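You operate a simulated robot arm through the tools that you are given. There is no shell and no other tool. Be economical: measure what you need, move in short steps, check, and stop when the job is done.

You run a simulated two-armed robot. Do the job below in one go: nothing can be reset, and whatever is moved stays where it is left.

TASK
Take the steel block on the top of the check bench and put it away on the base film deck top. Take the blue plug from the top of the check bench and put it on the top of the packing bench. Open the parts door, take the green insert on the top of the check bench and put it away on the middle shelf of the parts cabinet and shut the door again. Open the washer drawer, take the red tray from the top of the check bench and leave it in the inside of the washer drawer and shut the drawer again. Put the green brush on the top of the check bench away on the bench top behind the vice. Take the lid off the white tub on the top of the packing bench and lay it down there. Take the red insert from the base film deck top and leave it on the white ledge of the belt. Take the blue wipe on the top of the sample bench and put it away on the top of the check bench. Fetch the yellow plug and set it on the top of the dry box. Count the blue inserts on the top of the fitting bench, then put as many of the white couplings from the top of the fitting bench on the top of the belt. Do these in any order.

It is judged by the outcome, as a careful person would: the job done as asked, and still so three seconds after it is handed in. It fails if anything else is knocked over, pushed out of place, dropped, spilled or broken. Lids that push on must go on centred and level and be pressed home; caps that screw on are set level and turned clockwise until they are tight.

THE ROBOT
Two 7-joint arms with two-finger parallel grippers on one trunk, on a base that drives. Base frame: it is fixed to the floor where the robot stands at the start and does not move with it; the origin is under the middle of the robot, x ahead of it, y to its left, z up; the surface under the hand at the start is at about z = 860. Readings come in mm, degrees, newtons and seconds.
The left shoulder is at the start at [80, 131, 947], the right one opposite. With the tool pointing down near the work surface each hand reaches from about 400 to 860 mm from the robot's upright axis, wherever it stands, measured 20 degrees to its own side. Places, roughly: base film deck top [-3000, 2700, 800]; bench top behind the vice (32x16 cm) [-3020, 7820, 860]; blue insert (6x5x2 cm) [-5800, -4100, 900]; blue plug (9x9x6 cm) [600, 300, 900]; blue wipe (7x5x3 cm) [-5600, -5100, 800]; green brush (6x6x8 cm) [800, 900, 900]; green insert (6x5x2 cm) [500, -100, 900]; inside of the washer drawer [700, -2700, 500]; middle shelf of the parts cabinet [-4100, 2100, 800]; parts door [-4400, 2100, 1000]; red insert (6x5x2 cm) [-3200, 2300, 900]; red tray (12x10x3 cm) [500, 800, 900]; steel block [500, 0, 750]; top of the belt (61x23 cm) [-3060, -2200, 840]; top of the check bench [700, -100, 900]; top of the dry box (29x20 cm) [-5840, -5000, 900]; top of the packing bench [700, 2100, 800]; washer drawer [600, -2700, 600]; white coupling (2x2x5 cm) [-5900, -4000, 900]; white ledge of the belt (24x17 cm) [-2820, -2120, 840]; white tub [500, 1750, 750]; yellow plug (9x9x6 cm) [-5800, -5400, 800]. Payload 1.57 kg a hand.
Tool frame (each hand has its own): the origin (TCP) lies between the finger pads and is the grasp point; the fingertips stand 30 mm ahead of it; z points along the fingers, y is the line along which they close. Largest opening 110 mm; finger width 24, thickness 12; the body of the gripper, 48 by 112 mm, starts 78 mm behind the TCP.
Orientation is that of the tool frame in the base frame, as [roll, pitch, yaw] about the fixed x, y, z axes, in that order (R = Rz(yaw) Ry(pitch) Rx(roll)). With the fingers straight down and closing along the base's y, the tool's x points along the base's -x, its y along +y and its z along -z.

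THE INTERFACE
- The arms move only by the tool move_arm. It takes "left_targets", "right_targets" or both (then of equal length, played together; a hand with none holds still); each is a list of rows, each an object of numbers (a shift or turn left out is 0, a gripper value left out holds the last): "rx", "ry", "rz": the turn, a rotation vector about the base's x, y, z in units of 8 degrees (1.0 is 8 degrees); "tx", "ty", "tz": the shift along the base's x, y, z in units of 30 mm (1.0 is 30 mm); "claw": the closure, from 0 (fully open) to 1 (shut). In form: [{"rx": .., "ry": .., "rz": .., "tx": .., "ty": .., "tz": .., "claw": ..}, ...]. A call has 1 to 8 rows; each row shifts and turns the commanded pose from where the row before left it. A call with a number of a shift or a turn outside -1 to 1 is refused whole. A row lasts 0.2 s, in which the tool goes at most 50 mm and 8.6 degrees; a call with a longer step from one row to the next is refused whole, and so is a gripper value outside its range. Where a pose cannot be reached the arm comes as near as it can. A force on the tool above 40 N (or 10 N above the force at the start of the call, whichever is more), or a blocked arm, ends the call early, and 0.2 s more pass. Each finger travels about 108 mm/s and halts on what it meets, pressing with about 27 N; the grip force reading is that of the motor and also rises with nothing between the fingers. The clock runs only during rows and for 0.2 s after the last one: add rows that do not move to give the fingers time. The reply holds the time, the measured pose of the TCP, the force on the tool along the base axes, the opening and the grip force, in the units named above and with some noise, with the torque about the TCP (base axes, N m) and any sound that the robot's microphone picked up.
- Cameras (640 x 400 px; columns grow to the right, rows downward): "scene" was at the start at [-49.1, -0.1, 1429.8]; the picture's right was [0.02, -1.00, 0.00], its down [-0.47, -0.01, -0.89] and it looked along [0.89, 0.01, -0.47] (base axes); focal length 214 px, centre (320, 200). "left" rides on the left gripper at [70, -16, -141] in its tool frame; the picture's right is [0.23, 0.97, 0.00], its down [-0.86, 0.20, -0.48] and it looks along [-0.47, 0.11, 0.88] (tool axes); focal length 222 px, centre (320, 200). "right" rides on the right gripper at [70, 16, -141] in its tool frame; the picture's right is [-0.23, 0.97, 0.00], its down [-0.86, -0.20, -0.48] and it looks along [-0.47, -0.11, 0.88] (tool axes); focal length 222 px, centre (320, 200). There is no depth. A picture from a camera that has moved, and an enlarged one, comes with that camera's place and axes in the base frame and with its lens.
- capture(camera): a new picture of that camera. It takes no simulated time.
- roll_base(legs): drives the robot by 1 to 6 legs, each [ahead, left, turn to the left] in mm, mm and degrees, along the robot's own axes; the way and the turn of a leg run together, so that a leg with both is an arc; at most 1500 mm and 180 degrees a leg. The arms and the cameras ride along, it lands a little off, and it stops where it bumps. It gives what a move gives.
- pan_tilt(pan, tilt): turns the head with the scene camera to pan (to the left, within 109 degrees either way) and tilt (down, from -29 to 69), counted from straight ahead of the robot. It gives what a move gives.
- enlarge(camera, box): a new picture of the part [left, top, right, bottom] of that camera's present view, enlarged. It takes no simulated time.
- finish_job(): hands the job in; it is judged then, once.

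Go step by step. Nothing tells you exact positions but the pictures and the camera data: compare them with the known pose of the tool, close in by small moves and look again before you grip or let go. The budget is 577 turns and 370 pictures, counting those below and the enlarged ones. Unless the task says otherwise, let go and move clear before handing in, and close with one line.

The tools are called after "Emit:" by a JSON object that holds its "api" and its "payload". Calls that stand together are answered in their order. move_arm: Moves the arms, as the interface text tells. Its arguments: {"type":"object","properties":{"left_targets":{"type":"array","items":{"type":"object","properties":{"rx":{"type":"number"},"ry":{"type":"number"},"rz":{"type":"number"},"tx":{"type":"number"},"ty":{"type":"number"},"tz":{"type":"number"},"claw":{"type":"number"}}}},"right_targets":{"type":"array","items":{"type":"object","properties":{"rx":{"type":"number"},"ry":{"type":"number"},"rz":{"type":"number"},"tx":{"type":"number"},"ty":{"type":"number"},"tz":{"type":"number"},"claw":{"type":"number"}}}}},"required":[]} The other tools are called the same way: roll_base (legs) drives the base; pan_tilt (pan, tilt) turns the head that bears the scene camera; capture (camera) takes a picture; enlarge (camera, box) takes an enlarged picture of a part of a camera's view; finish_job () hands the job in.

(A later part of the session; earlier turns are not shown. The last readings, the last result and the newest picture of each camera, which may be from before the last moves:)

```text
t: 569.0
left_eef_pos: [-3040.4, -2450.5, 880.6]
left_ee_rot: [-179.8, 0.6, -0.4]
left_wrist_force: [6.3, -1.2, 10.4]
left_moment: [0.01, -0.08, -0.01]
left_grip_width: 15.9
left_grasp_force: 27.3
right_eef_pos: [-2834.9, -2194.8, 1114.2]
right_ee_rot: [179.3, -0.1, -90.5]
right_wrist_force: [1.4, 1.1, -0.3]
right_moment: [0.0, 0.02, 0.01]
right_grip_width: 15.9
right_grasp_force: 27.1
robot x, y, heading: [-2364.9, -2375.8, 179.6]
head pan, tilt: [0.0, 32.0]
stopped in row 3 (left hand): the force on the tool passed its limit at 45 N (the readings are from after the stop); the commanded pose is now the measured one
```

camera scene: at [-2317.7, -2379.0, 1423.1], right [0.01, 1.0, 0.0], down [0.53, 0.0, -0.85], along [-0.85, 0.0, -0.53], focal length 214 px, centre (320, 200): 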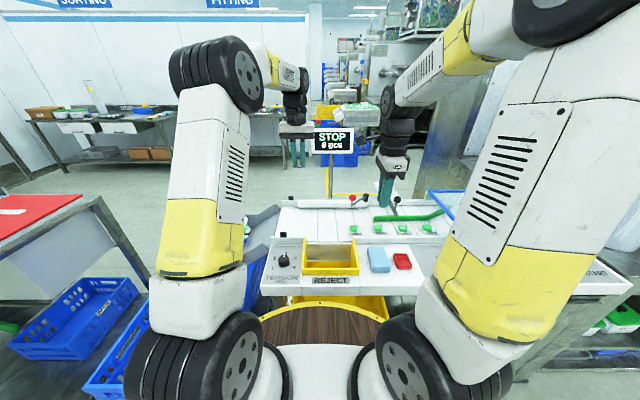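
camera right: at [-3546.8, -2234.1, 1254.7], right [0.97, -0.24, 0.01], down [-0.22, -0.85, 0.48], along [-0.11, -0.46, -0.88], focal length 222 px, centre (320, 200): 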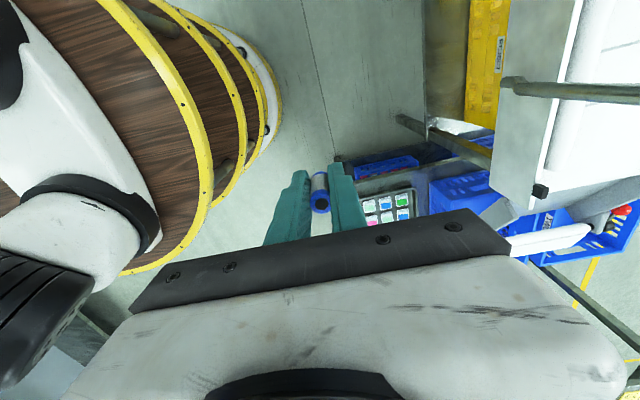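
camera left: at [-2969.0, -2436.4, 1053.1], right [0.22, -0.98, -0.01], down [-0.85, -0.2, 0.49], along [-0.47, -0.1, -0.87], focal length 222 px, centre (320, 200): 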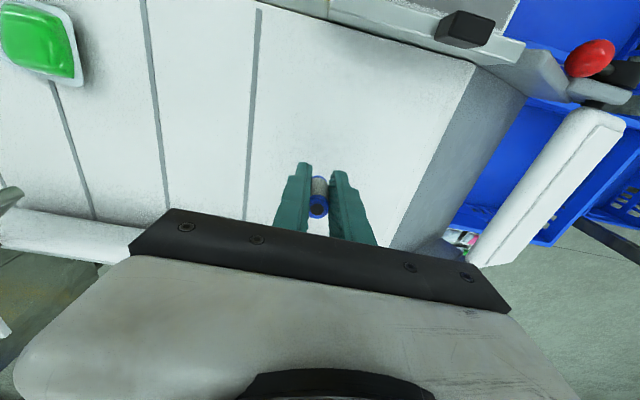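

Emit:
{"api": "move_arm", "payload": {"left_targets": [{"tz": 0.02}, {"claw": 0.8}, {"claw": 0.55}, {"tz": 0.6}, {"tz": 1}, {"tz": 1}, {"tz": 1}, {"tz": 1}]}}

Emit:
{"api": "enlarge", "payload": {"camera": "scene", "box": [240, 150, 400, 260]}}

```text
t: 570.8
left_eef_pos: [-3037.5, -2450.6, 1015.2]
left_ee_rot: [-179.8, 0.6, -0.4]
left_wrist_force: [-0.5, 0.5, -0.5]
left_moment: [0.02, 0.05, -0.01]
left_grip_width: 49.6
left_grasp_force: 0.1
right_eef_pos: [-2835.9, -2194.3, 1114.1]
right_ee_rot: [179.2, 0.0, -90.5]
right_wrist_force: [-0.5, 0.2, -0.1]
right_moment: [0.01, -0.03, 0.0]
right_grip_width: 15.8
right_grasp_force: 27.2
robot x, y, heading: [-2367.6, -2380.2, 179.7]
head pan, tilt: [0.0, 32.0]
```

```text
3.64 times, centred on (320, 205) of scene
camera zoom: at [-2318.2, -2378.8, 1423.1], right [0.01, 1.0, 0.0], down [0.53, 0.0, -0.85], along [-0.85, 0.0, -0.53], focal length 780 px, centre (320, 182)
```

zoom: 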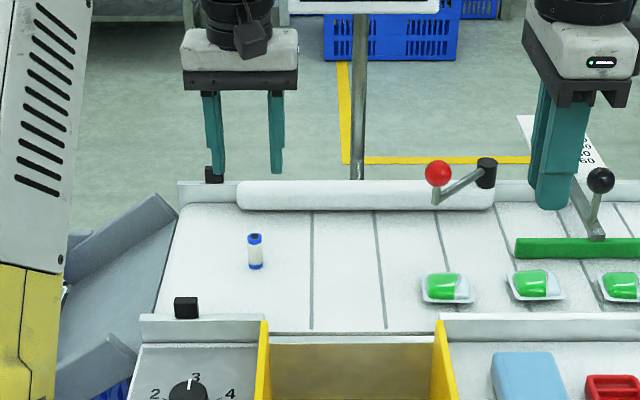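

Emit:
{"api": "move_arm", "payload": {"left_targets": [{"tz": 1}, {"tz": 1}, {"tz": 1, "tx": 0.5}, {"tx": 1, "tz": 0.5}, {"tx": 1, "ty": -0.5}, {"tx": 1, "ty": -0.5}, {"tx": 1, "ty": -0.5}, {"tx": 1, "ty": -0.5}]}}

Emit:
{"api": "move_arm", "payload": {"left_targets": [{"tx": 1, "ty": -0.8}, {"tx": 1, "ty": -0.8}, {}, {}, {}, {}, {}, {}], "right_targets": [{"tx": -0.85, "ty": -0.65}, {"tx": -0.85, "ty": -0.65}, {"tx": -0.85, "ty": -0.65}, {"tx": -0.85, "ty": -0.65}, {"tx": -0.85, "ty": -0.65}, {"tx": -0.85, "ty": -0.65}, {"tx": -0.85, "ty": -0.6}, {"tx": -0.8, "ty": -0.5}]}}

Emit:
{"api": "capture", "payload": {"camera": "right"}}

Emit:
{"api": "capture", "payload": {"camera": "scene"}}

```text
t: 572.6
left_eef_pos: [-2877.0, -2510.0, 1123.4]
left_ee_rot: [-179.8, 0.6, -0.6]
left_wrist_force: [-0.6, -0.3, 0.0]
left_moment: [-0.03, -0.04, -0.01]
left_grip_width: 49.6
left_grasp_force: 0.0
right_eef_pos: [-2835.8, -2194.9, 1113.8]
right_ee_rot: [179.3, 0.0, -90.4]
right_wrist_force: [-0.5, 0.8, 0.7]
right_moment: [0.02, -0.02, -0.01]
right_grip_width: 16.0
right_grasp_force: 26.6
robot x, y, heading: [-2362.8, -2373.3, 179.7]
head pan, tilt: [0.0, 32.0]
```

```text
t: 574.4
left_eef_pos: [-2814.5, -2556.3, 1123.5]
left_ee_rot: [-179.8, 0.7, -0.4]
left_wrist_force: [0.3, -0.4, -0.1]
left_moment: [-0.02, 0.0, 0.01]
left_grip_width: 49.5
left_grasp_force: 0.0
right_eef_pos: [-3038.8, -2344.2, 1110.7]
right_ee_rot: [179.4, 0.0, -90.5]
right_wrist_force: [0.1, 0.3, 0.6]
right_moment: [-0.01, 0.03, -0.01]
right_grip_width: 15.6
right_grasp_force: 27.5
robot x, y, heading: [-2368.9, -2379.4, 179.6]
head pan, tilt: [0.0, 32.0]
```

```text
130 pictures are left
camera right: at [-3054.9, -2414.7, 1251.8], right [-0.97, 0.24, 0.01], down [0.21, 0.85, 0.48], along [0.1, 0.46, -0.88], focal length 222 px, centre (320, 200)
```

right: 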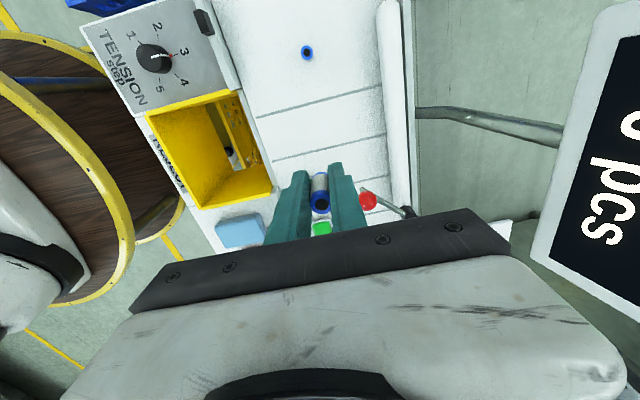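

```text
129 pictures are left
camera scene: at [-2317.7, -2378.7, 1423.1], right [0.01, 1.0, 0.0], down [0.53, 0.0, -0.85], along [-0.85, 0.0, -0.53], focal length 214 px, centre (320, 200)
```

scene: 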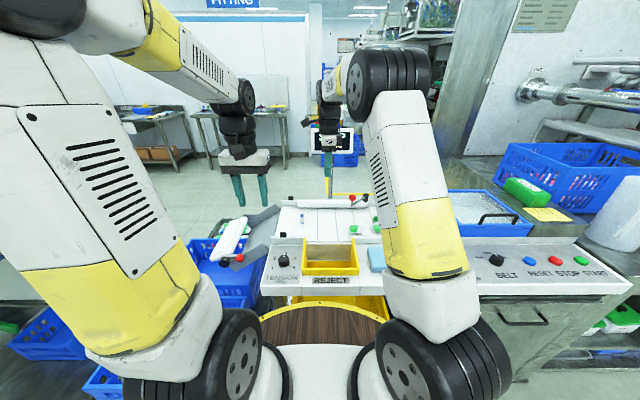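

Emit:
{"api": "move_arm", "payload": {"right_targets": [{"tz": -1}, {"tz": -1}, {"tz": -1}, {"tz": -1}, {"tz": -1}, {"tz": -1}, {"tz": -0.6}, {}]}}

Emit:
{"api": "capture", "payload": {"camera": "right"}}

Emit:
{"api": "enlarge", "payload": {"camera": "scene", "box": [240, 150, 400, 260]}}

```text
t: 576.2
left_eef_pos: [-2814.7, -2557.2, 1123.5]
left_ee_rot: [-179.8, 0.6, -0.4]
left_wrist_force: [-0.1, -0.7, -0.4]
left_moment: [0.04, -0.02, -0.01]
left_grip_width: 49.6
left_grasp_force: 0.1
right_eef_pos: [-3040.1, -2343.1, 916.7]
right_ee_rot: [179.2, 0.0, -90.5]
right_wrist_force: [-0.1, 0.6, 0.0]
right_moment: [0.02, 0.04, 0.01]
right_grip_width: 15.6
right_grasp_force: 27.0
robot x, y, heading: [-2363.9, -2379.3, 179.7]
head pan, tilt: [0.0, 32.0]
```

```text
128 pictures are left
camera right: at [-3055.2, -2413.9, 1057.3], right [-0.97, 0.24, 0.01], down [0.21, 0.85, 0.48], along [0.1, 0.46, -0.88], focal length 222 px, centre (320, 200)
```

right: 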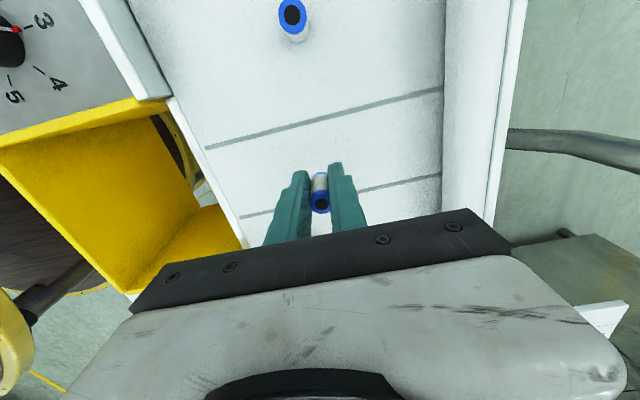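

```text
3.64 times, centred on (320, 205) of scene
camera zoom: at [-2318.0, -2378.9, 1423.1], right [0.01, 1.0, 0.0], down [0.53, 0.0, -0.85], along [-0.85, 0.0, -0.53], focal length 780 px, centre (320, 182)
```

zoom: 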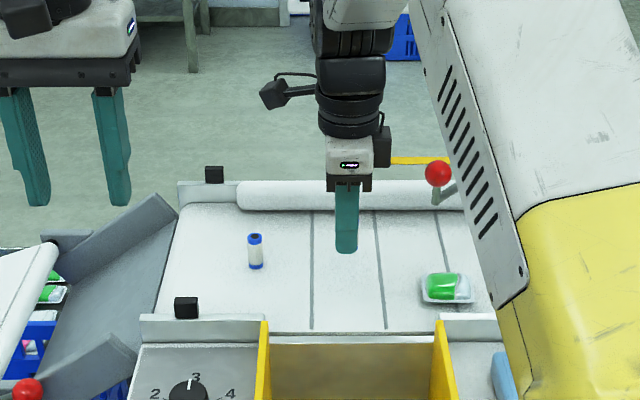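

Emit:
{"api": "move_arm", "payload": {"right_targets": [{"tz": -0.5}, {"tz": -0.3}, {"tz": -0.1}, {"tz": -0.1}, {}]}}

Emit:
{"api": "move_arm", "payload": {"right_targets": [{"tz": -0.08}, {"tz": -0.08}, {}]}}

```text
t: 577.4
left_eef_pos: [-2816.1, -2556.6, 1123.6]
left_ee_rot: [-179.8, 0.8, -0.3]
left_wrist_force: [0.0, 0.1, 0.2]
left_moment: [-0.02, 0.02, -0.02]
left_grip_width: 49.3
left_grasp_force: 0.0
right_eef_pos: [-3037.0, -2344.5, 885.4]
right_ee_rot: [179.3, 0.0, -90.4]
right_wrist_force: [-0.5, 0.5, 3.2]
right_moment: [0.02, -0.04, -0.04]
right_grip_width: 15.5
right_grasp_force: 27.1
robot x, y, heading: [-2366.2, -2373.3, 179.8]
head pan, tilt: [0.0, 32.0]
```

```text
t: 578.2
left_eef_pos: [-2813.1, -2556.6, 1124.7]
left_ee_rot: [-179.8, 0.6, -0.4]
left_wrist_force: [0.6, -0.5, 0.1]
left_moment: [-0.01, 0.0, 0.0]
left_grip_width: 49.2
left_grasp_force: 0.0
right_eef_pos: [-3039.1, -2344.1, 881.4]
right_ee_rot: [179.1, -0.2, -90.5]
right_wrist_force: [1.0, 1.4, 23.3]
right_moment: [0.13, -0.03, 0.04]
right_grip_width: 15.8
right_grasp_force: 27.3
robot x, y, heading: [-2366.1, -2378.7, 179.8]
head pan, tilt: [0.0, 32.0]
```

Emit:
{"api": "move_arm", "payload": {"right_targets": [{"tz": 0.1}, {"claw": 0.8}, {"claw": 0.55}, {"tz": 0.6}, {"tz": 1}, {"tz": 1}, {"tz": 1}, {"tz": 1}]}}

Emit:
{"api": "enlarge", "payload": {"camera": "scene", "box": [240, 150, 400, 260]}}

```text
t: 580.0
left_eef_pos: [-2815.0, -2556.0, 1124.1]
left_ee_rot: [-179.8, 0.6, -0.4]
left_wrist_force: [-0.4, -0.8, -0.2]
left_moment: [-0.02, -0.01, -0.03]
left_grip_width: 49.6
left_grasp_force: 0.0
right_eef_pos: [-3037.2, -2344.2, 1023.3]
right_ee_rot: [179.4, 0.0, -90.6]
right_wrist_force: [-0.7, 0.7, 0.7]
right_moment: [0.01, -0.03, 0.01]
right_grip_width: 49.3
right_grasp_force: 0.0
robot x, y, heading: [-2365.5, -2377.7, 180.0]
head pan, tilt: [0.0, 32.0]
```

```text
3.64 times, centred on (320, 205) of scene
camera zoom: at [-2318.1, -2378.9, 1423.1], right [0.01, 1.0, 0.0], down [0.53, 0.0, -0.85], along [-0.85, 0.0, -0.53], focal length 780 px, centre (320, 182)
```

zoom: 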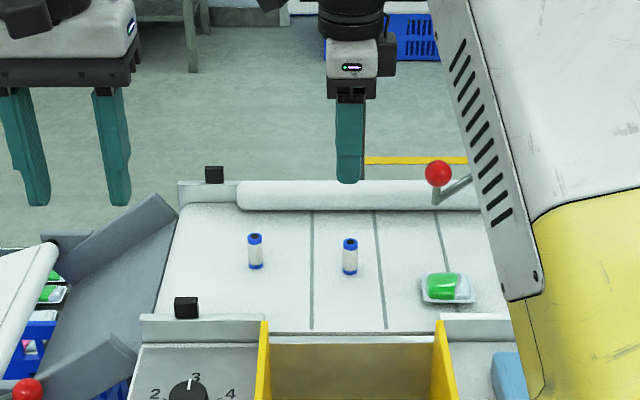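

Two couplings stand on the belt. Retract, untwist the wrist, and go back for the blue wipe.

Emit:
{"api": "move_arm", "payload": {"right_targets": [{"tz": 1}, {"tz": 1}, {"tz": 1, "tx": 0.5}, {"tx": 1}, {"tx": 1}, {"tx": 1}, {"tx": 1}, {"tx": 1}]}}

Emit:
{"api": "move_arm", "payload": {"right_targets": [{"rz": 1, "tx": 0.5}, {"rz": 1, "tx": 0.5}, {"rz": 1, "ty": 0.5}, {"rz": 1, "ty": 0.5}, {"rz": 1, "ty": 0.5}, {"rz": 1, "ty": 0.5}, {"rz": 1}, {"rz": 1}]}}

Emit:
{"api": "move_arm", "payload": {"right_targets": [{"rz": 1}, {"rz": 1}, {"rz": 1}, {"rz": 0.3}]}}

Emit:
{"api": "roll_base", "payload": {"legs": [[-780, 0, 0], [0, 1450, 0], [0, 1450, 0], [1500, 0, 0], [1000, 0, 0]]}}

Emit:
{"api": "capture", "payload": {"camera": "scene"}}

```text
t: 581.8
left_eef_pos: [-2815.8, -2557.5, 1123.3]
left_ee_rot: [-179.8, 0.6, -0.4]
left_wrist_force: [-0.7, -0.5, -1.2]
left_moment: [0.02, -0.02, -0.02]
left_grip_width: 49.4
left_grasp_force: 0.2
right_eef_pos: [-2872.5, -2344.2, 1112.3]
right_ee_rot: [179.4, -0.1, -90.6]
right_wrist_force: [-0.9, -0.2, 0.1]
right_moment: [0.05, -0.02, -0.01]
right_grip_width: 49.4
right_grasp_force: 0.1
robot x, y, heading: [-2366.1, -2378.6, 179.4]
head pan, tilt: [0.0, 32.0]
```

```text
t: 583.6
left_eef_pos: [-2815.6, -2557.3, 1123.9]
left_ee_rot: [-179.8, 0.7, -0.3]
left_wrist_force: [0.7, -0.4, -0.5]
left_moment: [0.03, 0.03, 0.01]
left_grip_width: 49.6
left_grasp_force: 0.0
right_eef_pos: [-2843.0, -2284.7, 1112.6]
right_ee_rot: [179.3, 0.0, -26.5]
right_wrist_force: [0.1, 0.4, -0.6]
right_moment: [-0.03, -0.01, 0.01]
right_grip_width: 49.4
right_grasp_force: 0.1
robot x, y, heading: [-2368.6, -2378.7, 179.8]
head pan, tilt: [0.0, 32.0]
```

```text
t: 584.6
left_eef_pos: [-2815.4, -2557.6, 1123.1]
left_ee_rot: [-179.9, 0.7, -0.4]
left_wrist_force: [0.5, 0.3, 0.3]
left_moment: [-0.01, 0.0, -0.01]
left_grip_width: 49.5
left_grasp_force: 0.0
right_eef_pos: [-2842.3, -2285.6, 1111.8]
right_ee_rot: [179.3, -0.1, 0.0]
right_wrist_force: [0.1, -1.4, 0.9]
right_moment: [0.01, -0.01, 0.0]
right_grip_width: 49.4
right_grasp_force: 0.0
robot x, y, heading: [-2366.8, -2375.9, 179.6]
head pan, tilt: [0.0, 32.0]
```

```text
t: 614.2
left_eef_pos: [-4525.9, -5481.6, 1124.2]
left_ee_rot: [-179.8, 0.6, 1.0]
left_wrist_force: [-0.4, -0.1, 0.5]
left_moment: [0.0, 0.01, 0.02]
left_grip_width: 49.2
left_grasp_force: 0.1
right_eef_pos: [-4560.3, -5213.0, 1110.7]
right_ee_rot: [179.3, 0.0, 1.3]
right_wrist_force: [-0.3, -0.5, 0.5]
right_moment: [0.05, 0.01, -0.02]
right_grip_width: 49.5
right_grasp_force: 0.0
robot x, y, heading: [-4083.5, -5292.1, -179.0]
head pan, tilt: [0.0, 32.0]
```

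```text
125 pictures are left
camera scene: at [-4033.9, -5291.9, 1423.1], right [-0.02, 1.0, 0.0], down [0.53, 0.01, -0.85], along [-0.85, -0.02, -0.53], focal length 214 px, centre (320, 200)
```

scene: 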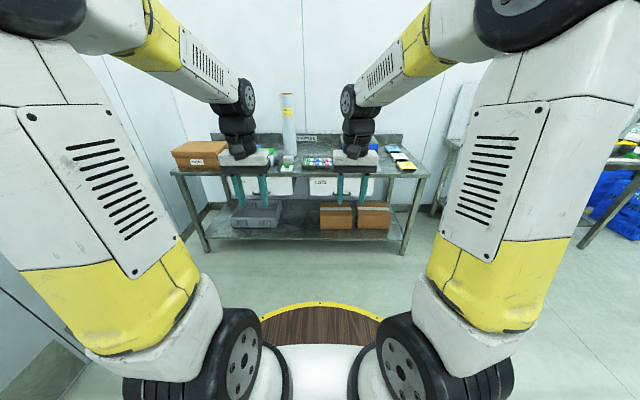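

Emit:
{"api": "roll_base", "payload": {"legs": [[0, -130, -0.9], [850, 0, 0]]}}

Emit:
{"api": "capture", "payload": {"camera": "right"}}

Emit:
{"api": "enlarge", "payload": {"camera": "scene", "box": [240, 160, 440, 280]}}

```text
t: 619.5
left_eef_pos: [-5352.1, -5374.0, 1124.0]
left_ee_rot: [-179.8, 0.6, 1.7]
left_wrist_force: [-0.2, -0.6, 0.3]
left_moment: [-0.02, 0.03, 0.01]
left_grip_width: 49.2
left_grasp_force: 0.1
right_eef_pos: [-5389.6, -5105.3, 1111.5]
right_ee_rot: [179.2, 0.1, 2.1]
right_wrist_force: [-0.5, -0.4, 0.1]
right_moment: [0.0, -0.02, -0.03]
right_grip_width: 49.5
right_grasp_force: 0.0
robot x, y, heading: [-4909.1, -5178.2, -178.0]
head pan, tilt: [0.0, 32.0]
```

```text
124 pictures are left
camera right: at [-5320.4, -5117.9, 1252.6], right [-0.19, -0.98, 0.01], down [-0.86, 0.17, 0.48], along [-0.47, 0.08, -0.88], focal length 222 px, centre (320, 200)
```

right: 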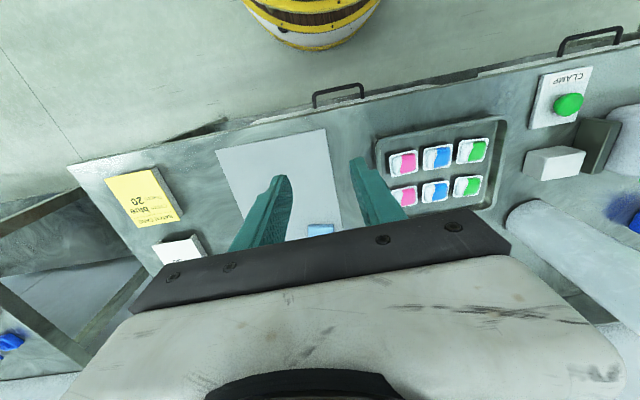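

```text
3.20 times, centred on (340, 220) of scene
camera zoom: at [-4862.2, -5178.1, 1423.1], right [-0.03, 1.0, 0.0], down [0.53, 0.02, -0.85], along [-0.85, -0.03, -0.53], focal length 686 px, centre (256, 136)
```

zoom: 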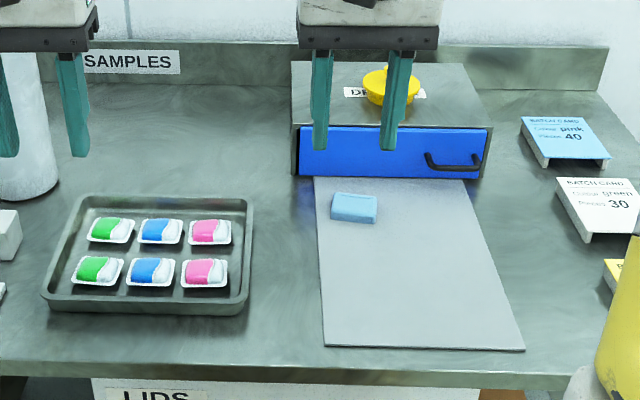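

Emit:
{"api": "move_arm", "payload": {"right_targets": [{"tx": -1, "ty": 0.16, "claw": 0.1}, {"tx": -1, "ty": 0.16}, {"tx": -1, "ty": 0.16, "tz": -0.5}, {"tx": -1, "ty": 0.16, "tz": -0.8}, {"tx": -1, "ty": 0.16, "tz": -0.8}, {"tx": -1, "ty": 0.16, "tz": -0.8}, {"tx": -1, "ty": 0.16, "tz": -0.8}, {"tx": -1, "ty": 0.16, "tz": -0.8}]}}

Emit:
{"api": "move_arm", "payload": {"right_targets": [{"tx": -0.4, "tz": -0.8}, {"tz": -0.9}, {"tz": -0.9}, {}]}}

Emit:
{"api": "capture", "payload": {"camera": "right"}}

```text
t: 621.3
left_eef_pos: [-5352.9, -5374.8, 1123.4]
left_ee_rot: [-179.8, 0.6, 1.7]
left_wrist_force: [0.6, -0.1, 0.1]
left_moment: [0.0, 0.03, 0.0]
left_grip_width: 49.3
left_grasp_force: 0.1
right_eef_pos: [-5630.3, -5069.7, 976.6]
right_ee_rot: [179.3, 0.0, 2.1]
right_wrist_force: [-0.6, -0.4, 0.0]
right_moment: [0.02, 0.04, 0.02]
right_grip_width: 98.9
right_grasp_force: 0.1
robot x, y, heading: [-4911.4, -5177.2, -177.9]
head pan, tilt: [0.0, 32.0]
```

```text
t: 622.3
left_eef_pos: [-5351.8, -5374.8, 1123.9]
left_ee_rot: [-179.8, 0.7, 1.6]
left_wrist_force: [-1.1, 0.0, 0.4]
left_moment: [-0.01, 0.02, -0.01]
left_grip_width: 49.7
left_grasp_force: 0.0
right_eef_pos: [-5643.0, -5065.2, 898.7]
right_ee_rot: [179.2, -0.1, 2.1]
right_wrist_force: [0.0, -0.3, 0.4]
right_moment: [-0.02, -0.03, 0.04]
right_grip_width: 98.8
right_grasp_force: 0.1
robot x, y, heading: [-4911.8, -5176.6, -178.2]
head pan, tilt: [0.0, 32.0]
```

```text
122 pictures are left
camera right: at [-5573.1, -5077.2, 1039.7], right [-0.19, -0.98, 0.01], down [-0.86, 0.17, 0.48], along [-0.47, 0.08, -0.88], focal length 222 px, centre (320, 200)
```

right: 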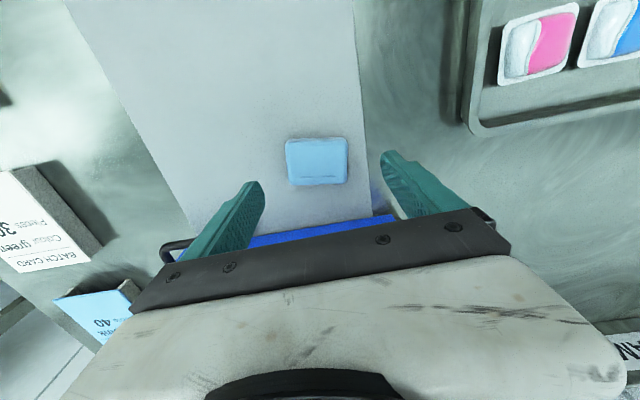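

Emit:
{"api": "move_arm", "payload": {"right_targets": [{"tx": -0.05, "ty": 0.05, "tz": -0.9}, {"tz": -0.9}, {"tz": -0.35}, {}, {"claw": 0.5}, {"claw": 1}, {"claw": 1}, {}]}}

Emit:
{"api": "capture", "payload": {"camera": "right"}}

```text
t: 624.1
left_eef_pos: [-5352.2, -5373.6, 1124.1]
left_ee_rot: [-179.8, 0.7, 1.7]
left_wrist_force: [-0.9, -0.3, -0.6]
left_moment: [0.01, -0.02, 0.02]
left_grip_width: 49.4
left_grasp_force: 0.0
right_eef_pos: [-5642.8, -5064.5, 834.7]
right_ee_rot: [179.2, 0.0, 2.0]
right_wrist_force: [0.3, 0.3, -0.7]
right_moment: [0.0, -0.02, -0.02]
right_grip_width: 67.6
right_grasp_force: 27.5
robot x, y, heading: [-4911.8, -5175.9, -178.4]
head pan, tilt: [0.0, 32.0]
```

```text
121 pictures are left
camera right: at [-5573.8, -5076.9, 975.4], right [-0.19, -0.98, 0.01], down [-0.86, 0.17, 0.48], along [-0.47, 0.08, -0.88], focal length 222 px, centre (320, 200)
```

right: 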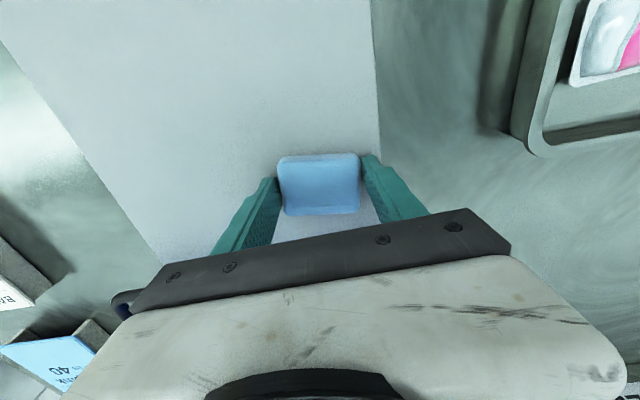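

Emit:
{"api": "move_arm", "payload": {"right_targets": [{"tz": 0.6}, {"tz": 1}, {"tz": 1}, {"tz": 1}, {"tz": 1}, {"tz": 1}, {"tz": 1, "tx": 1}, {"tz": 1, "tx": 1}]}}

Emit:
{"api": "move_arm", "payload": {"right_targets": [{"tx": 1, "tz": 0.8}, {"tx": 1}, {"tx": 1}, {"tx": 1}, {"tx": 0.5}]}}

Emit:
{"api": "roll_base", "payload": {"legs": [[-100, 0, -1.9], [0, 130, 0], [-1500, 0, 0], [-1500, 0, 0], [-400, 0, 0]]}}

Emit:
{"api": "roll_base", "payload": {"legs": [[0, -1400, 0], [0, -1400, 0], [0, -1400, 0], [0, -1000, 0], [0, 0, 178]]}}

Emit:
{"api": "capture", "payload": {"camera": "scene"}}

```text
t: 625.9
left_eef_pos: [-5352.1, -5374.6, 1123.2]
left_ee_rot: [-179.7, 0.7, 1.9]
left_wrist_force: [-0.4, -0.5, 0.1]
left_moment: [-0.03, -0.03, 0.0]
left_grip_width: 49.3
left_grasp_force: 0.0
right_eef_pos: [-5584.8, -5064.9, 1061.6]
right_ee_rot: [179.3, -0.1, 2.2]
right_wrist_force: [0.2, 0.5, -1.2]
right_moment: [0.0, -0.05, 0.02]
right_grip_width: 66.9
right_grasp_force: 27.4
robot x, y, heading: [-4913.6, -5178.9, -178.4]
head pan, tilt: [0.0, 32.0]
```

```text
t: 627.1
left_eef_pos: [-5352.6, -5375.2, 1123.9]
left_ee_rot: [-179.8, 0.6, 1.8]
left_wrist_force: [0.1, -0.4, -0.9]
left_moment: [0.01, 0.01, 0.02]
left_grip_width: 49.6
left_grasp_force: 0.0
right_eef_pos: [-5448.4, -5066.7, 1085.1]
right_ee_rot: [179.2, 0.0, 2.1]
right_wrist_force: [0.1, 0.2, -1.7]
right_moment: [-0.01, -0.08, 0.0]
right_grip_width: 66.7
right_grasp_force: 27.0
robot x, y, heading: [-4912.7, -5175.9, -178.1]
head pan, tilt: [0.0, 32.0]
```

```text
t: 645.2
left_eef_pos: [-1864.2, -5397.8, 1122.9]
left_ee_rot: [-179.8, 0.7, 3.5]
left_wrist_force: [-1.1, 0.3, 0.0]
left_moment: [0.01, 0.02, 0.01]
left_grip_width: 49.6
left_grasp_force: 0.0
right_eef_pos: [-1969.4, -5093.7, 1084.7]
right_ee_rot: [179.3, 0.0, 3.7]
right_wrist_force: [1.0, 0.0, 0.1]
right_moment: [-0.01, -0.04, 0.0]
right_grip_width: 62.8
right_grasp_force: 26.8
robot x, y, heading: [-1428.1, -5192.5, -176.5]
head pan, tilt: [0.0, 32.0]
```

```text
t: 677.3
left_eef_pos: [-1400.7, 166.5, 1123.4]
left_ee_rot: [-179.8, 0.7, -179.0]
left_wrist_force: [-0.8, 0.4, -0.3]
left_moment: [0.01, -0.02, 0.02]
left_grip_width: 49.5
left_grasp_force: 0.0
right_eef_pos: [-1309.6, -142.0, 1085.1]
right_ee_rot: [179.4, 0.0, -178.6]
right_wrist_force: [0.0, -0.3, -0.6]
right_moment: [0.01, -0.02, 0.01]
right_grip_width: 62.8
right_grasp_force: 26.8
robot x, y, heading: [-1843.0, -25.9, 1.0]
head pan, tilt: [0.0, 32.0]
```

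```text
120 pictures are left
camera scene: at [-1895.5, -26.6, 1423.1], right [0.02, -1.0, 0.0], down [-0.53, -0.01, -0.85], along [0.85, 0.02, -0.53], focal length 214 px, centre (320, 200)
```

scene: 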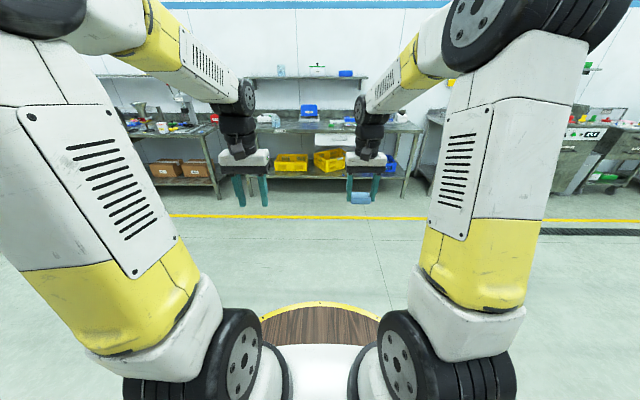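

Emit:
{"api": "roll_base", "payload": {"legs": [[0, 180, -1], [1400, 0, 0], [300, 0, 0]]}}

Emit:
{"api": "capture", "payload": {"camera": "scene"}}

Emit:
{"api": "capture", "payload": {"camera": "right"}}

```text
t: 686.9
left_eef_pos: [274.5, 340.1, 1123.4]
left_ee_rot: [-179.8, 0.7, 179.8]
left_wrist_force: [0.2, 0.4, -0.4]
left_moment: [-0.01, 0.05, 0.01]
left_grip_width: 49.6
left_grasp_force: 0.0
right_eef_pos: [361.2, 28.4, 1084.9]
right_ee_rot: [179.3, 0.0, 180.0]
right_wrist_force: [-0.2, 0.0, -0.5]
right_moment: [-0.02, 0.02, 0.03]
right_grip_width: 62.6
right_grasp_force: 26.9
robot x, y, heading: [-170.4, 161.4, -0.1]
head pan, tilt: [0.0, 32.0]
```

```text
119 pictures are left
camera scene: at [-222.7, 158.0, 1423.1], right [0.0, -1.0, 0.0], down [-0.53, 0.0, -0.85], along [0.85, 0.0, -0.53], focal length 214 px, centre (320, 200)
```

scene: 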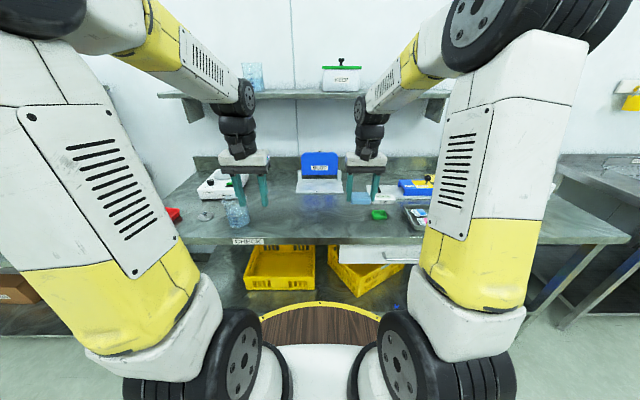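

```text
118 pictures are left
camera right: at [290.4, 42.9, 1226.4], right [0.23, 0.97, 0.01], down [0.86, -0.2, 0.48], along [0.47, -0.1, -0.88], focal length 222 px, centre (320, 200)
```

right: 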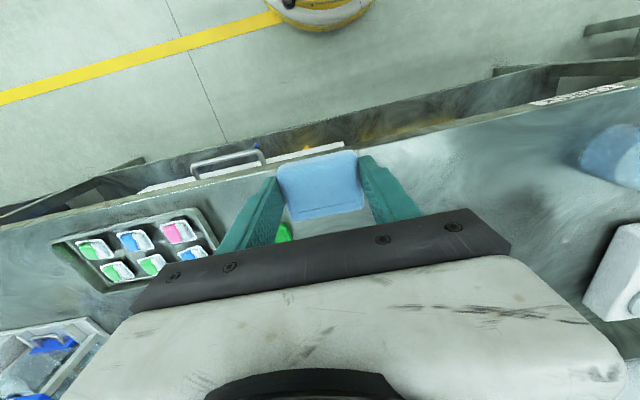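

Emit:
{"api": "move_arm", "payload": {"right_targets": [{"tx": 0.8, "ty": 0.6}, {"tx": 0.8, "ty": 0.6}, {"tx": 0.8, "ty": 0.6}, {"tx": 0.8, "ty": 0.6, "tz": -0.8}, {"tx": 0.8, "ty": 0.6, "tz": -0.8}, {"tx": 0.8, "ty": 0.6, "tz": -0.8}, {"tz": -1}, {"tz": -1}]}}

Emit:
{"api": "capture", "payload": {"camera": "right"}}

```text
t: 688.7
left_eef_pos: [276.0, 340.5, 1123.6]
left_ee_rot: [-179.9, 0.7, 179.8]
left_wrist_force: [-0.2, 1.1, -0.5]
left_moment: [0.03, 0.0, 0.01]
left_grip_width: 49.3
left_grasp_force: 0.1
right_eef_pos: [502.3, 138.5, 952.3]
right_ee_rot: [179.4, 0.0, -180.0]
right_wrist_force: [-0.1, -0.6, 0.0]
right_moment: [0.01, -0.02, -0.02]
right_grip_width: 62.5
right_grasp_force: 26.9
robot x, y, heading: [-170.4, 161.9, -0.2]
head pan, tilt: [0.0, 32.0]
```

```text
117 pictures are left
camera right: at [432.0, 152.0, 1093.0], right [0.23, 0.97, 0.01], down [0.86, -0.2, 0.48], along [0.47, -0.1, -0.88], focal length 222 px, centre (320, 200)
```

right: 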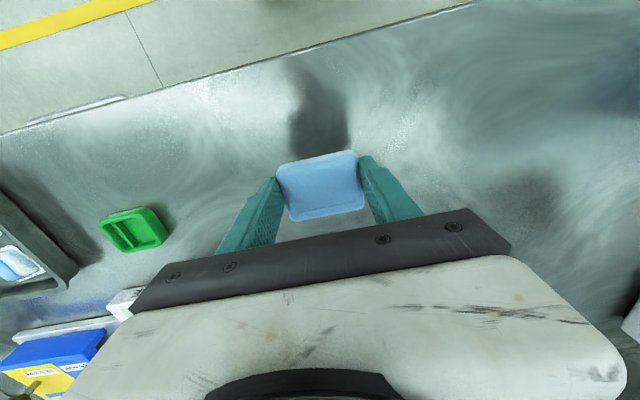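

Clear spot; lower to contact.

Emit:
{"api": "move_arm", "payload": {"right_targets": [{"tz": -0.9}, {"tz": -0.5}, {"tz": -0.12}, {"tz": -0.12}, {"tz": -0.12}, {}]}}

Emit:
{"api": "move_arm", "payload": {"right_targets": [{"tz": -0.12}, {"tz": -0.12}, {"tz": -0.12}, {}]}}

```text
t: 690.1
left_eef_pos: [274.6, 340.7, 1123.2]
left_ee_rot: [-179.8, 0.7, 179.8]
left_wrist_force: [0.4, -0.2, 0.4]
left_moment: [0.01, 0.01, -0.01]
left_grip_width: 49.2
left_grasp_force: 0.0
right_eef_pos: [503.7, 136.7, 900.4]
right_ee_rot: [179.2, 0.0, 180.0]
right_wrist_force: [0.7, 0.0, -0.7]
right_moment: [0.0, -0.03, -0.02]
right_grip_width: 62.5
right_grasp_force: 26.5
robot x, y, heading: [-167.0, 157.7, -0.3]
head pan, tilt: [0.0, 32.0]
```

```text
t: 691.1
left_eef_pos: [274.6, 340.6, 1123.6]
left_ee_rot: [-179.8, 0.8, 179.7]
left_wrist_force: [0.3, 0.2, -0.4]
left_moment: [0.0, 0.0, 0.03]
left_grip_width: 49.3
left_grasp_force: 0.1
right_eef_pos: [506.0, 137.2, 893.0]
right_ee_rot: [179.4, 0.3, 180.0]
right_wrist_force: [-5.9, -3.9, 37.3]
right_moment: [-0.32, 0.16, -0.04]
right_grip_width: 63.0
right_grasp_force: 26.6
robot x, y, heading: [-172.5, 158.1, -0.3]
head pan, tilt: [0.0, 32.0]
```

Emit:
{"api": "move_arm", "payload": {"right_targets": [{"tz": 0.1}, {"claw": 0.3}, {"claw": 0.1}, {"claw": 0.1, "tz": 0.5}, {"tz": 1}, {"tz": 1}, {"tz": 1}, {"tz": 1}]}}

Emit:
{"api": "capture", "payload": {"camera": "right"}}

```text
t: 692.9
left_eef_pos: [276.0, 341.0, 1124.4]
left_ee_rot: [-179.9, 0.8, 179.6]
left_wrist_force: [-0.2, -0.2, 0.1]
left_moment: [0.0, -0.01, -0.01]
left_grip_width: 49.6
left_grasp_force: 0.1
right_eef_pos: [502.2, 138.3, 1026.1]
right_ee_rot: [179.4, 0.0, 180.0]
right_wrist_force: [0.4, 0.4, -0.2]
right_moment: [0.0, 0.02, 0.01]
right_grip_width: 99.1
right_grasp_force: 0.0
robot x, y, heading: [-170.7, 160.9, -0.1]
head pan, tilt: [0.0, 32.0]
```

```text
116 pictures are left
camera right: at [432.8, 152.6, 1167.8], right [0.23, 0.97, 0.01], down [0.86, -0.2, 0.47], along [0.46, -0.1, -0.88], focal length 222 px, centre (320, 200)
```

right: 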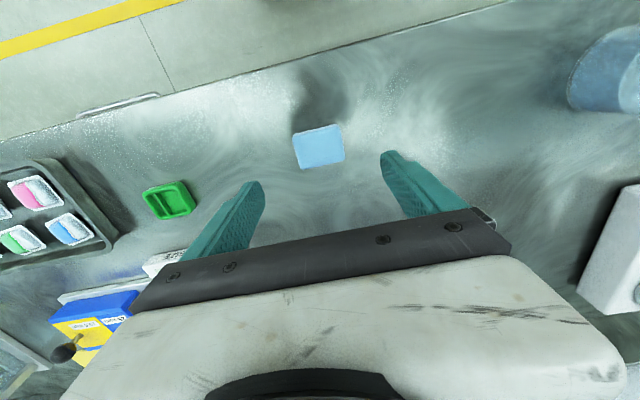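

Wipe placed. Next the red tray at about (506, 828): move along the bench and look from above.

Emit:
{"api": "move_arm", "payload": {"right_targets": [{"tz": 1, "tx": -0.5}, {"tz": 1, "tx": -1}, {"tx": -1}, {"tx": -1, "claw": 0}]}}

Emit:
{"api": "roll_base", "payload": {"legs": [[0, 780, 0.2]]}}

Emit:
{"api": "capture", "payload": {"camera": "right"}}

Emit:
{"api": "capture", "payload": {"camera": "scene"}}

```text
t: 693.9
left_eef_pos: [274.6, 341.2, 1123.2]
left_ee_rot: [-179.8, 0.7, 179.8]
left_wrist_force: [0.4, 0.6, 0.3]
left_moment: [0.0, 0.0, 0.02]
left_grip_width: 49.7
left_grasp_force: 0.0
right_eef_pos: [399.4, 135.7, 1087.6]
right_ee_rot: [179.3, 0.0, 180.0]
right_wrist_force: [0.3, 0.0, -0.5]
right_moment: [0.03, 0.01, -0.02]
right_grip_width: 109.7
right_grasp_force: 0.0
robot x, y, heading: [-172.5, 158.3, -0.4]
head pan, tilt: [0.0, 32.0]
```

```text
t: 698.1
left_eef_pos: [286.1, 1110.7, 1123.3]
left_ee_rot: [-179.8, 0.7, 178.9]
left_wrist_force: [0.4, 0.0, 0.0]
left_moment: [0.03, 0.05, 0.04]
left_grip_width: 49.5
left_grasp_force: 0.0
right_eef_pos: [406.4, 901.6, 1087.3]
right_ee_rot: [179.3, 0.0, 179.1]
right_wrist_force: [0.2, 0.0, -0.8]
right_moment: [0.02, -0.01, 0.01]
right_grip_width: 109.9
right_grasp_force: 0.0
robot x, y, heading: [-162.1, 937.8, -0.8]
head pan, tilt: [0.0, 32.0]
```

```text
115 pictures are left
camera right: at [336.8, 918.1, 1228.7], right [0.24, 0.97, 0.01], down [0.85, -0.22, 0.48], along [0.46, -0.1, -0.88], focal length 222 px, centre (320, 200)
```

right: 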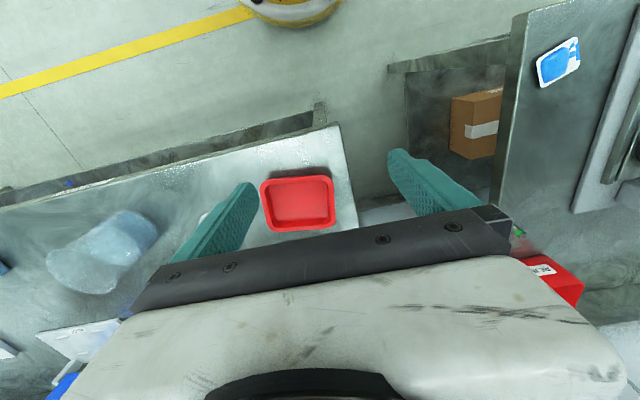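

```text
114 pictures are left
camera scene: at [-215.1, 934.2, 1423.1], right [-0.02, -1.0, 0.0], down [-0.53, 0.01, -0.85], along [0.85, -0.01, -0.53], focal length 214 px, centre (320, 200)
```

scene: 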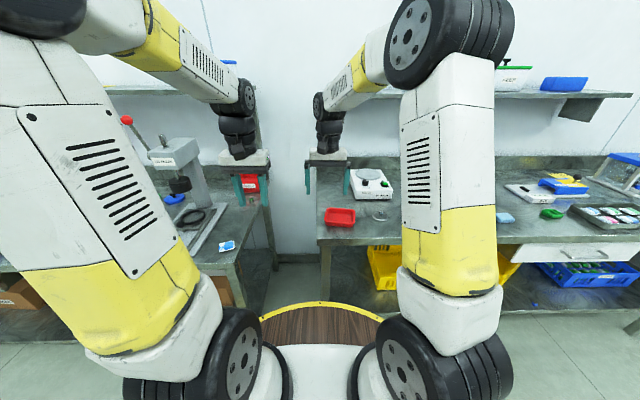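

Emit:
{"api": "move_arm", "payload": {"right_targets": [{"tx": 0.9, "rz": -0.9, "claw": 0.55}, {"tx": 1}, {"tx": 1}, {"tx": 0.97, "tz": -0.8}, {"tz": -1}, {"tz": -1}, {"tz": -1}, {}]}}

Emit:
{"api": "capture", "payload": {"camera": "right"}}

```text
t: 699.9
left_eef_pos: [285.7, 1109.5, 1123.5]
left_ee_rot: [-179.8, 0.7, 178.9]
left_wrist_force: [0.3, -0.2, 0.4]
left_moment: [-0.01, -0.03, 0.0]
left_grip_width: 49.6
left_grasp_force: 0.1
right_eef_pos: [521.8, 904.0, 971.5]
right_ee_rot: [179.3, 0.0, 172.0]
right_wrist_force: [0.1, 0.5, -0.6]
right_moment: [0.0, 0.01, -0.02]
right_grip_width: 49.6
right_grasp_force: 0.1
robot x, y, heading: [-161.4, 934.6, -0.7]
head pan, tilt: [0.0, 32.0]
```

```text
113 pictures are left
camera right: at [454.2, 928.0, 1112.0], right [0.36, 0.93, 0.01], down [0.82, -0.32, 0.48], along [0.45, -0.16, -0.88], focal length 222 px, centre (320, 200)
```

right: 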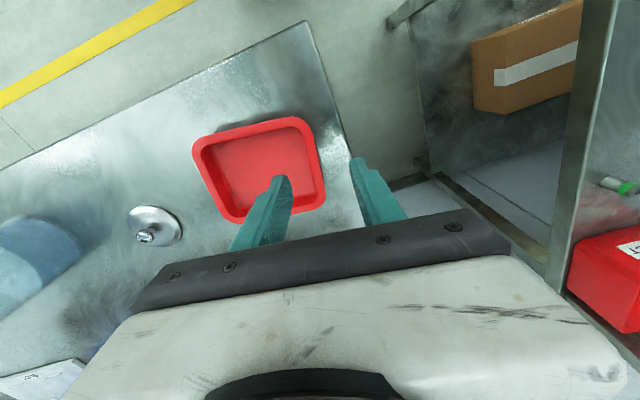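

Emit:
{"api": "move_arm", "payload": {"right_targets": [{"ty": -0.2, "tz": -0.9}, {"tz": -0.9}, {"tz": -0.6}, {}]}}

Emit:
{"api": "capture", "payload": {"camera": "right"}}

```text
t: 700.9
left_eef_pos: [283.9, 1110.0, 1123.6]
left_ee_rot: [-179.7, 0.7, 178.9]
left_wrist_force: [0.4, 0.2, -0.2]
left_moment: [-0.01, 0.0, 0.0]
left_grip_width: 49.4
left_grasp_force: 0.0
right_eef_pos: [521.6, 897.9, 900.4]
right_ee_rot: [179.4, -0.1, 171.9]
right_wrist_force: [0.1, -0.2, 0.5]
right_moment: [-0.02, 0.02, 0.0]
right_grip_width: 49.7
right_grasp_force: 0.1
robot x, y, heading: [-163.2, 932.5, -0.9]
head pan, tilt: [0.0, 32.0]
```

```text
112 pictures are left
camera right: at [454.1, 920.9, 1042.3], right [0.36, 0.93, 0.01], down [0.82, -0.32, 0.48], along [0.45, -0.16, -0.88], focal length 222 px, centre (320, 200)
```

right: 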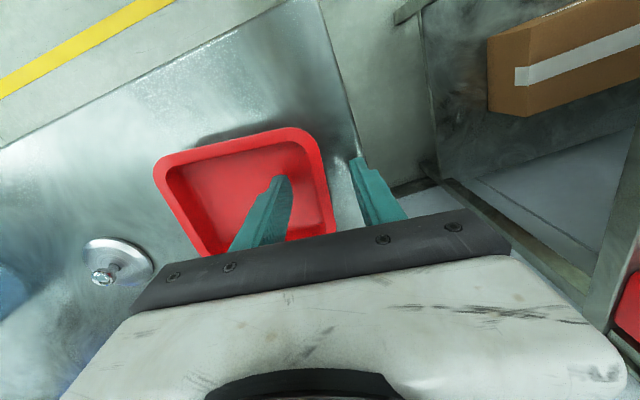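

Emit:
{"api": "move_arm", "payload": {"right_targets": [{"tz": -0.1}, {"claw": 0.8}, {"claw": 1}, {"claw": 1}, {"claw": 1}]}}

Emit:
{"api": "move_arm", "payload": {"right_targets": [{"tz": 0.3}, {"tz": 0.5}, {"tz": 1}, {"tz": 1}, {"tz": 1}]}}

Emit:
{"api": "capture", "payload": {"camera": "right"}}

Emit:
{"api": "enlarge", "payload": {"camera": "scene", "box": [280, 130, 400, 240]}}

```text
t: 702.1
left_eef_pos: [285.4, 1110.5, 1123.6]
left_ee_rot: [-179.8, 0.8, 178.9]
left_wrist_force: [0.2, -0.6, -0.1]
left_moment: [0.0, 0.01, 0.01]
left_grip_width: 49.4
left_grasp_force: 0.1
right_eef_pos: [521.6, 896.8, 900.0]
right_ee_rot: [179.3, 0.0, 172.1]
right_wrist_force: [-0.8, 0.2, 2.0]
right_moment: [-0.22, 0.0, -0.03]
right_grip_width: 2.3
right_grasp_force: 24.1
robot x, y, heading: [-165.1, 934.4, -1.1]
head pan, tilt: [0.0, 32.0]
```

```text
t: 703.3
left_eef_pos: [285.4, 1109.4, 1123.5]
left_ee_rot: [-179.8, 0.7, 178.9]
left_wrist_force: [0.1, 0.4, 0.2]
left_moment: [0.0, 0.0, 0.01]
left_grip_width: 49.4
left_grasp_force: 0.0
right_eef_pos: [522.4, 897.0, 1013.4]
right_ee_rot: [179.4, -0.3, 172.1]
right_wrist_force: [-0.2, -0.7, -1.2]
right_moment: [0.04, 0.0, -0.02]
right_grip_width: 2.1
right_grasp_force: 23.9
robot x, y, heading: [-163.9, 935.3, -0.6]
head pan, tilt: [0.0, 32.0]
```

```text
111 pictures are left
camera right: at [454.5, 919.4, 1154.6], right [0.36, 0.93, 0.01], down [0.82, -0.32, 0.47], along [0.45, -0.16, -0.88], focal length 222 px, centre (320, 200)
```

right: 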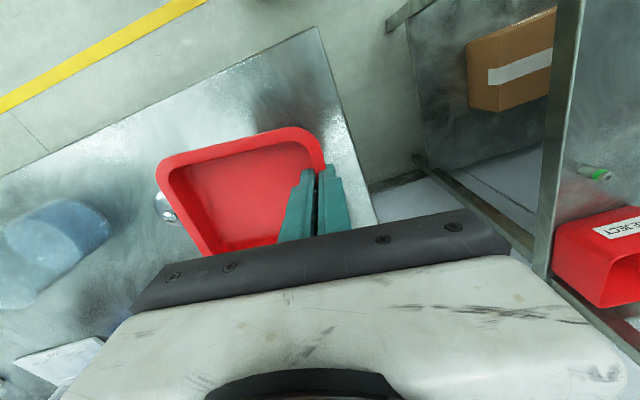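

```text
3.64 times, centred on (340, 185) of scene
camera zoom: at [-214.9, 934.3, 1423.1], right [-0.02, -1.0, 0.0], down [-0.53, 0.01, -0.85], along [0.85, -0.01, -0.53], focal length 780 px, centre (247, 254)
```

zoom: 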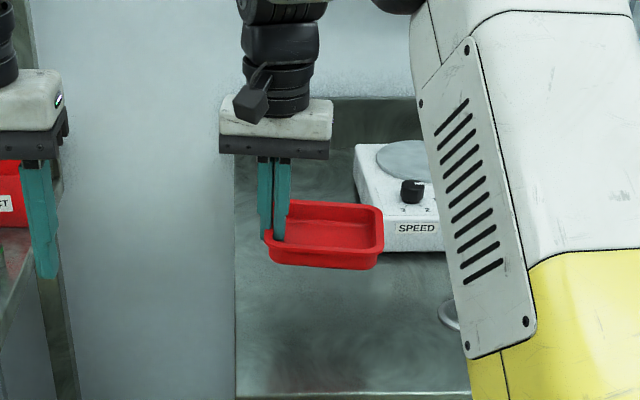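

Emit:
{"api": "move_arm", "payload": {"right_targets": [{"tz": 1}, {"tz": 1}, {"tz": 1}, {"tx": -1}, {"tx": -1}, {"tx": -1}, {"tx": -1}]}}

Emit:
{"api": "roll_base", "payload": {"legs": [[-350, 0, 0.8], [0, -1400, 0], [0, -1400, 0], [0, -700, 0]]}}

Emit:
{"api": "pan_tilt", "payload": {"pan": 0, "tilt": 32}}

Emit:
{"api": "capture", "payload": {"camera": "scene"}}

```text
t: 704.9
left_eef_pos: [286.2, 1109.3, 1124.1]
left_ee_rot: [-179.8, 0.7, 178.9]
left_wrist_force: [-0.1, 0.3, -0.2]
left_moment: [0.02, 0.0, -0.01]
left_grip_width: 49.3
left_grasp_force: 0.1
right_eef_pos: [403.4, 898.0, 1106.8]
right_ee_rot: [179.3, 0.0, 172.1]
right_wrist_force: [0.5, -0.1, -0.5]
right_moment: [0.03, -0.01, 0.02]
right_grip_width: 2.4
right_grasp_force: 22.8
robot x, y, heading: [-160.6, 938.8, -0.8]
head pan, tilt: [0.0, 32.0]
```

```text
t: 724.1
left_eef_pos: [15.3, -2427.7, 1123.6]
left_ee_rot: [-179.8, 0.6, -177.7]
left_wrist_force: [0.2, -0.6, 0.9]
left_moment: [-0.01, 0.01, 0.0]
left_grip_width: 49.5
left_grasp_force: 0.0
right_eef_pos: [143.8, -2633.3, 1106.2]
right_ee_rot: [179.3, 0.0, 175.5]
right_wrist_force: [-0.5, -0.6, -1.3]
right_moment: [0.05, -0.05, 0.0]
right_grip_width: 2.1
right_grasp_force: 23.7
robot x, y, heading: [-422.6, -2629.8, 2.5]
head pan, tilt: [0.0, 32.0]
```

```text
t: 724.7
left_eef_pos: [13.9, -2427.6, 1123.4]
left_ee_rot: [-179.8, 0.7, -177.7]
left_wrist_force: [0.5, -0.1, -0.3]
left_moment: [0.02, 0.01, 0.01]
left_grip_width: 49.5
left_grasp_force: 0.0
right_eef_pos: [144.3, -2634.0, 1104.7]
right_ee_rot: [179.3, -0.1, 175.3]
right_wrist_force: [-0.4, -0.7, -1.3]
right_moment: [0.03, -0.01, 0.0]
right_grip_width: 2.1
right_grasp_force: 23.6
robot x, y, heading: [-426.1, -2633.0, 2.4]
head pan, tilt: [0.0, 32.0]
```

```text
109 pictures are left
camera scene: at [-475.0, -2632.7, 1423.1], right [0.04, -1.0, 0.0], down [-0.53, -0.02, -0.85], along [0.85, 0.04, -0.53], focal length 214 px, centre (320, 200)
```

scene: 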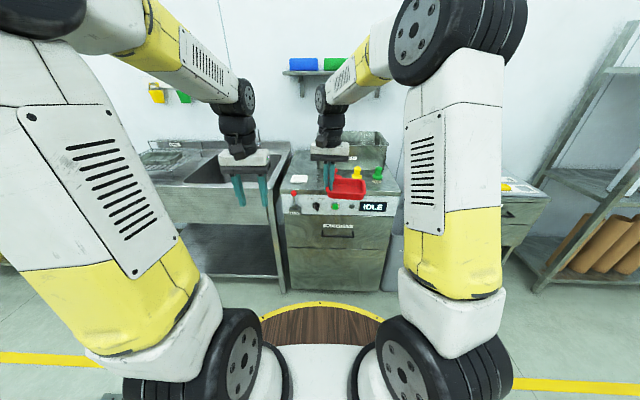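

Emit:
{"api": "enlarge", "payload": {"camera": "scene", "box": [270, 150, 420, 300]}}

```text
2.67 times, centred on (345, 225) of scene
camera zoom: at [-475.0, -2632.7, 1423.1], right [0.04, -1.0, 0.0], down [-0.53, -0.02, -0.85], along [0.85, 0.04, -0.53], focal length 572 px, centre (253, 133)
```

zoom: 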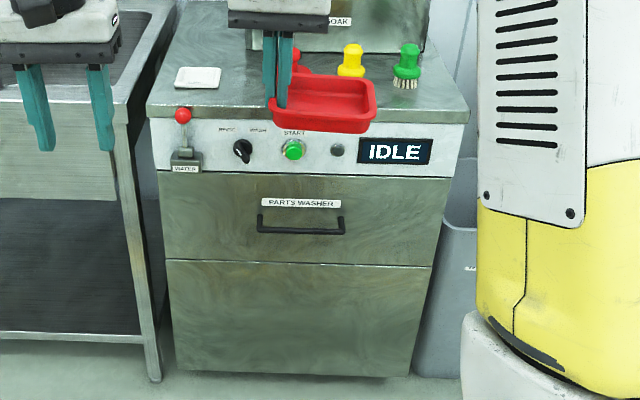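

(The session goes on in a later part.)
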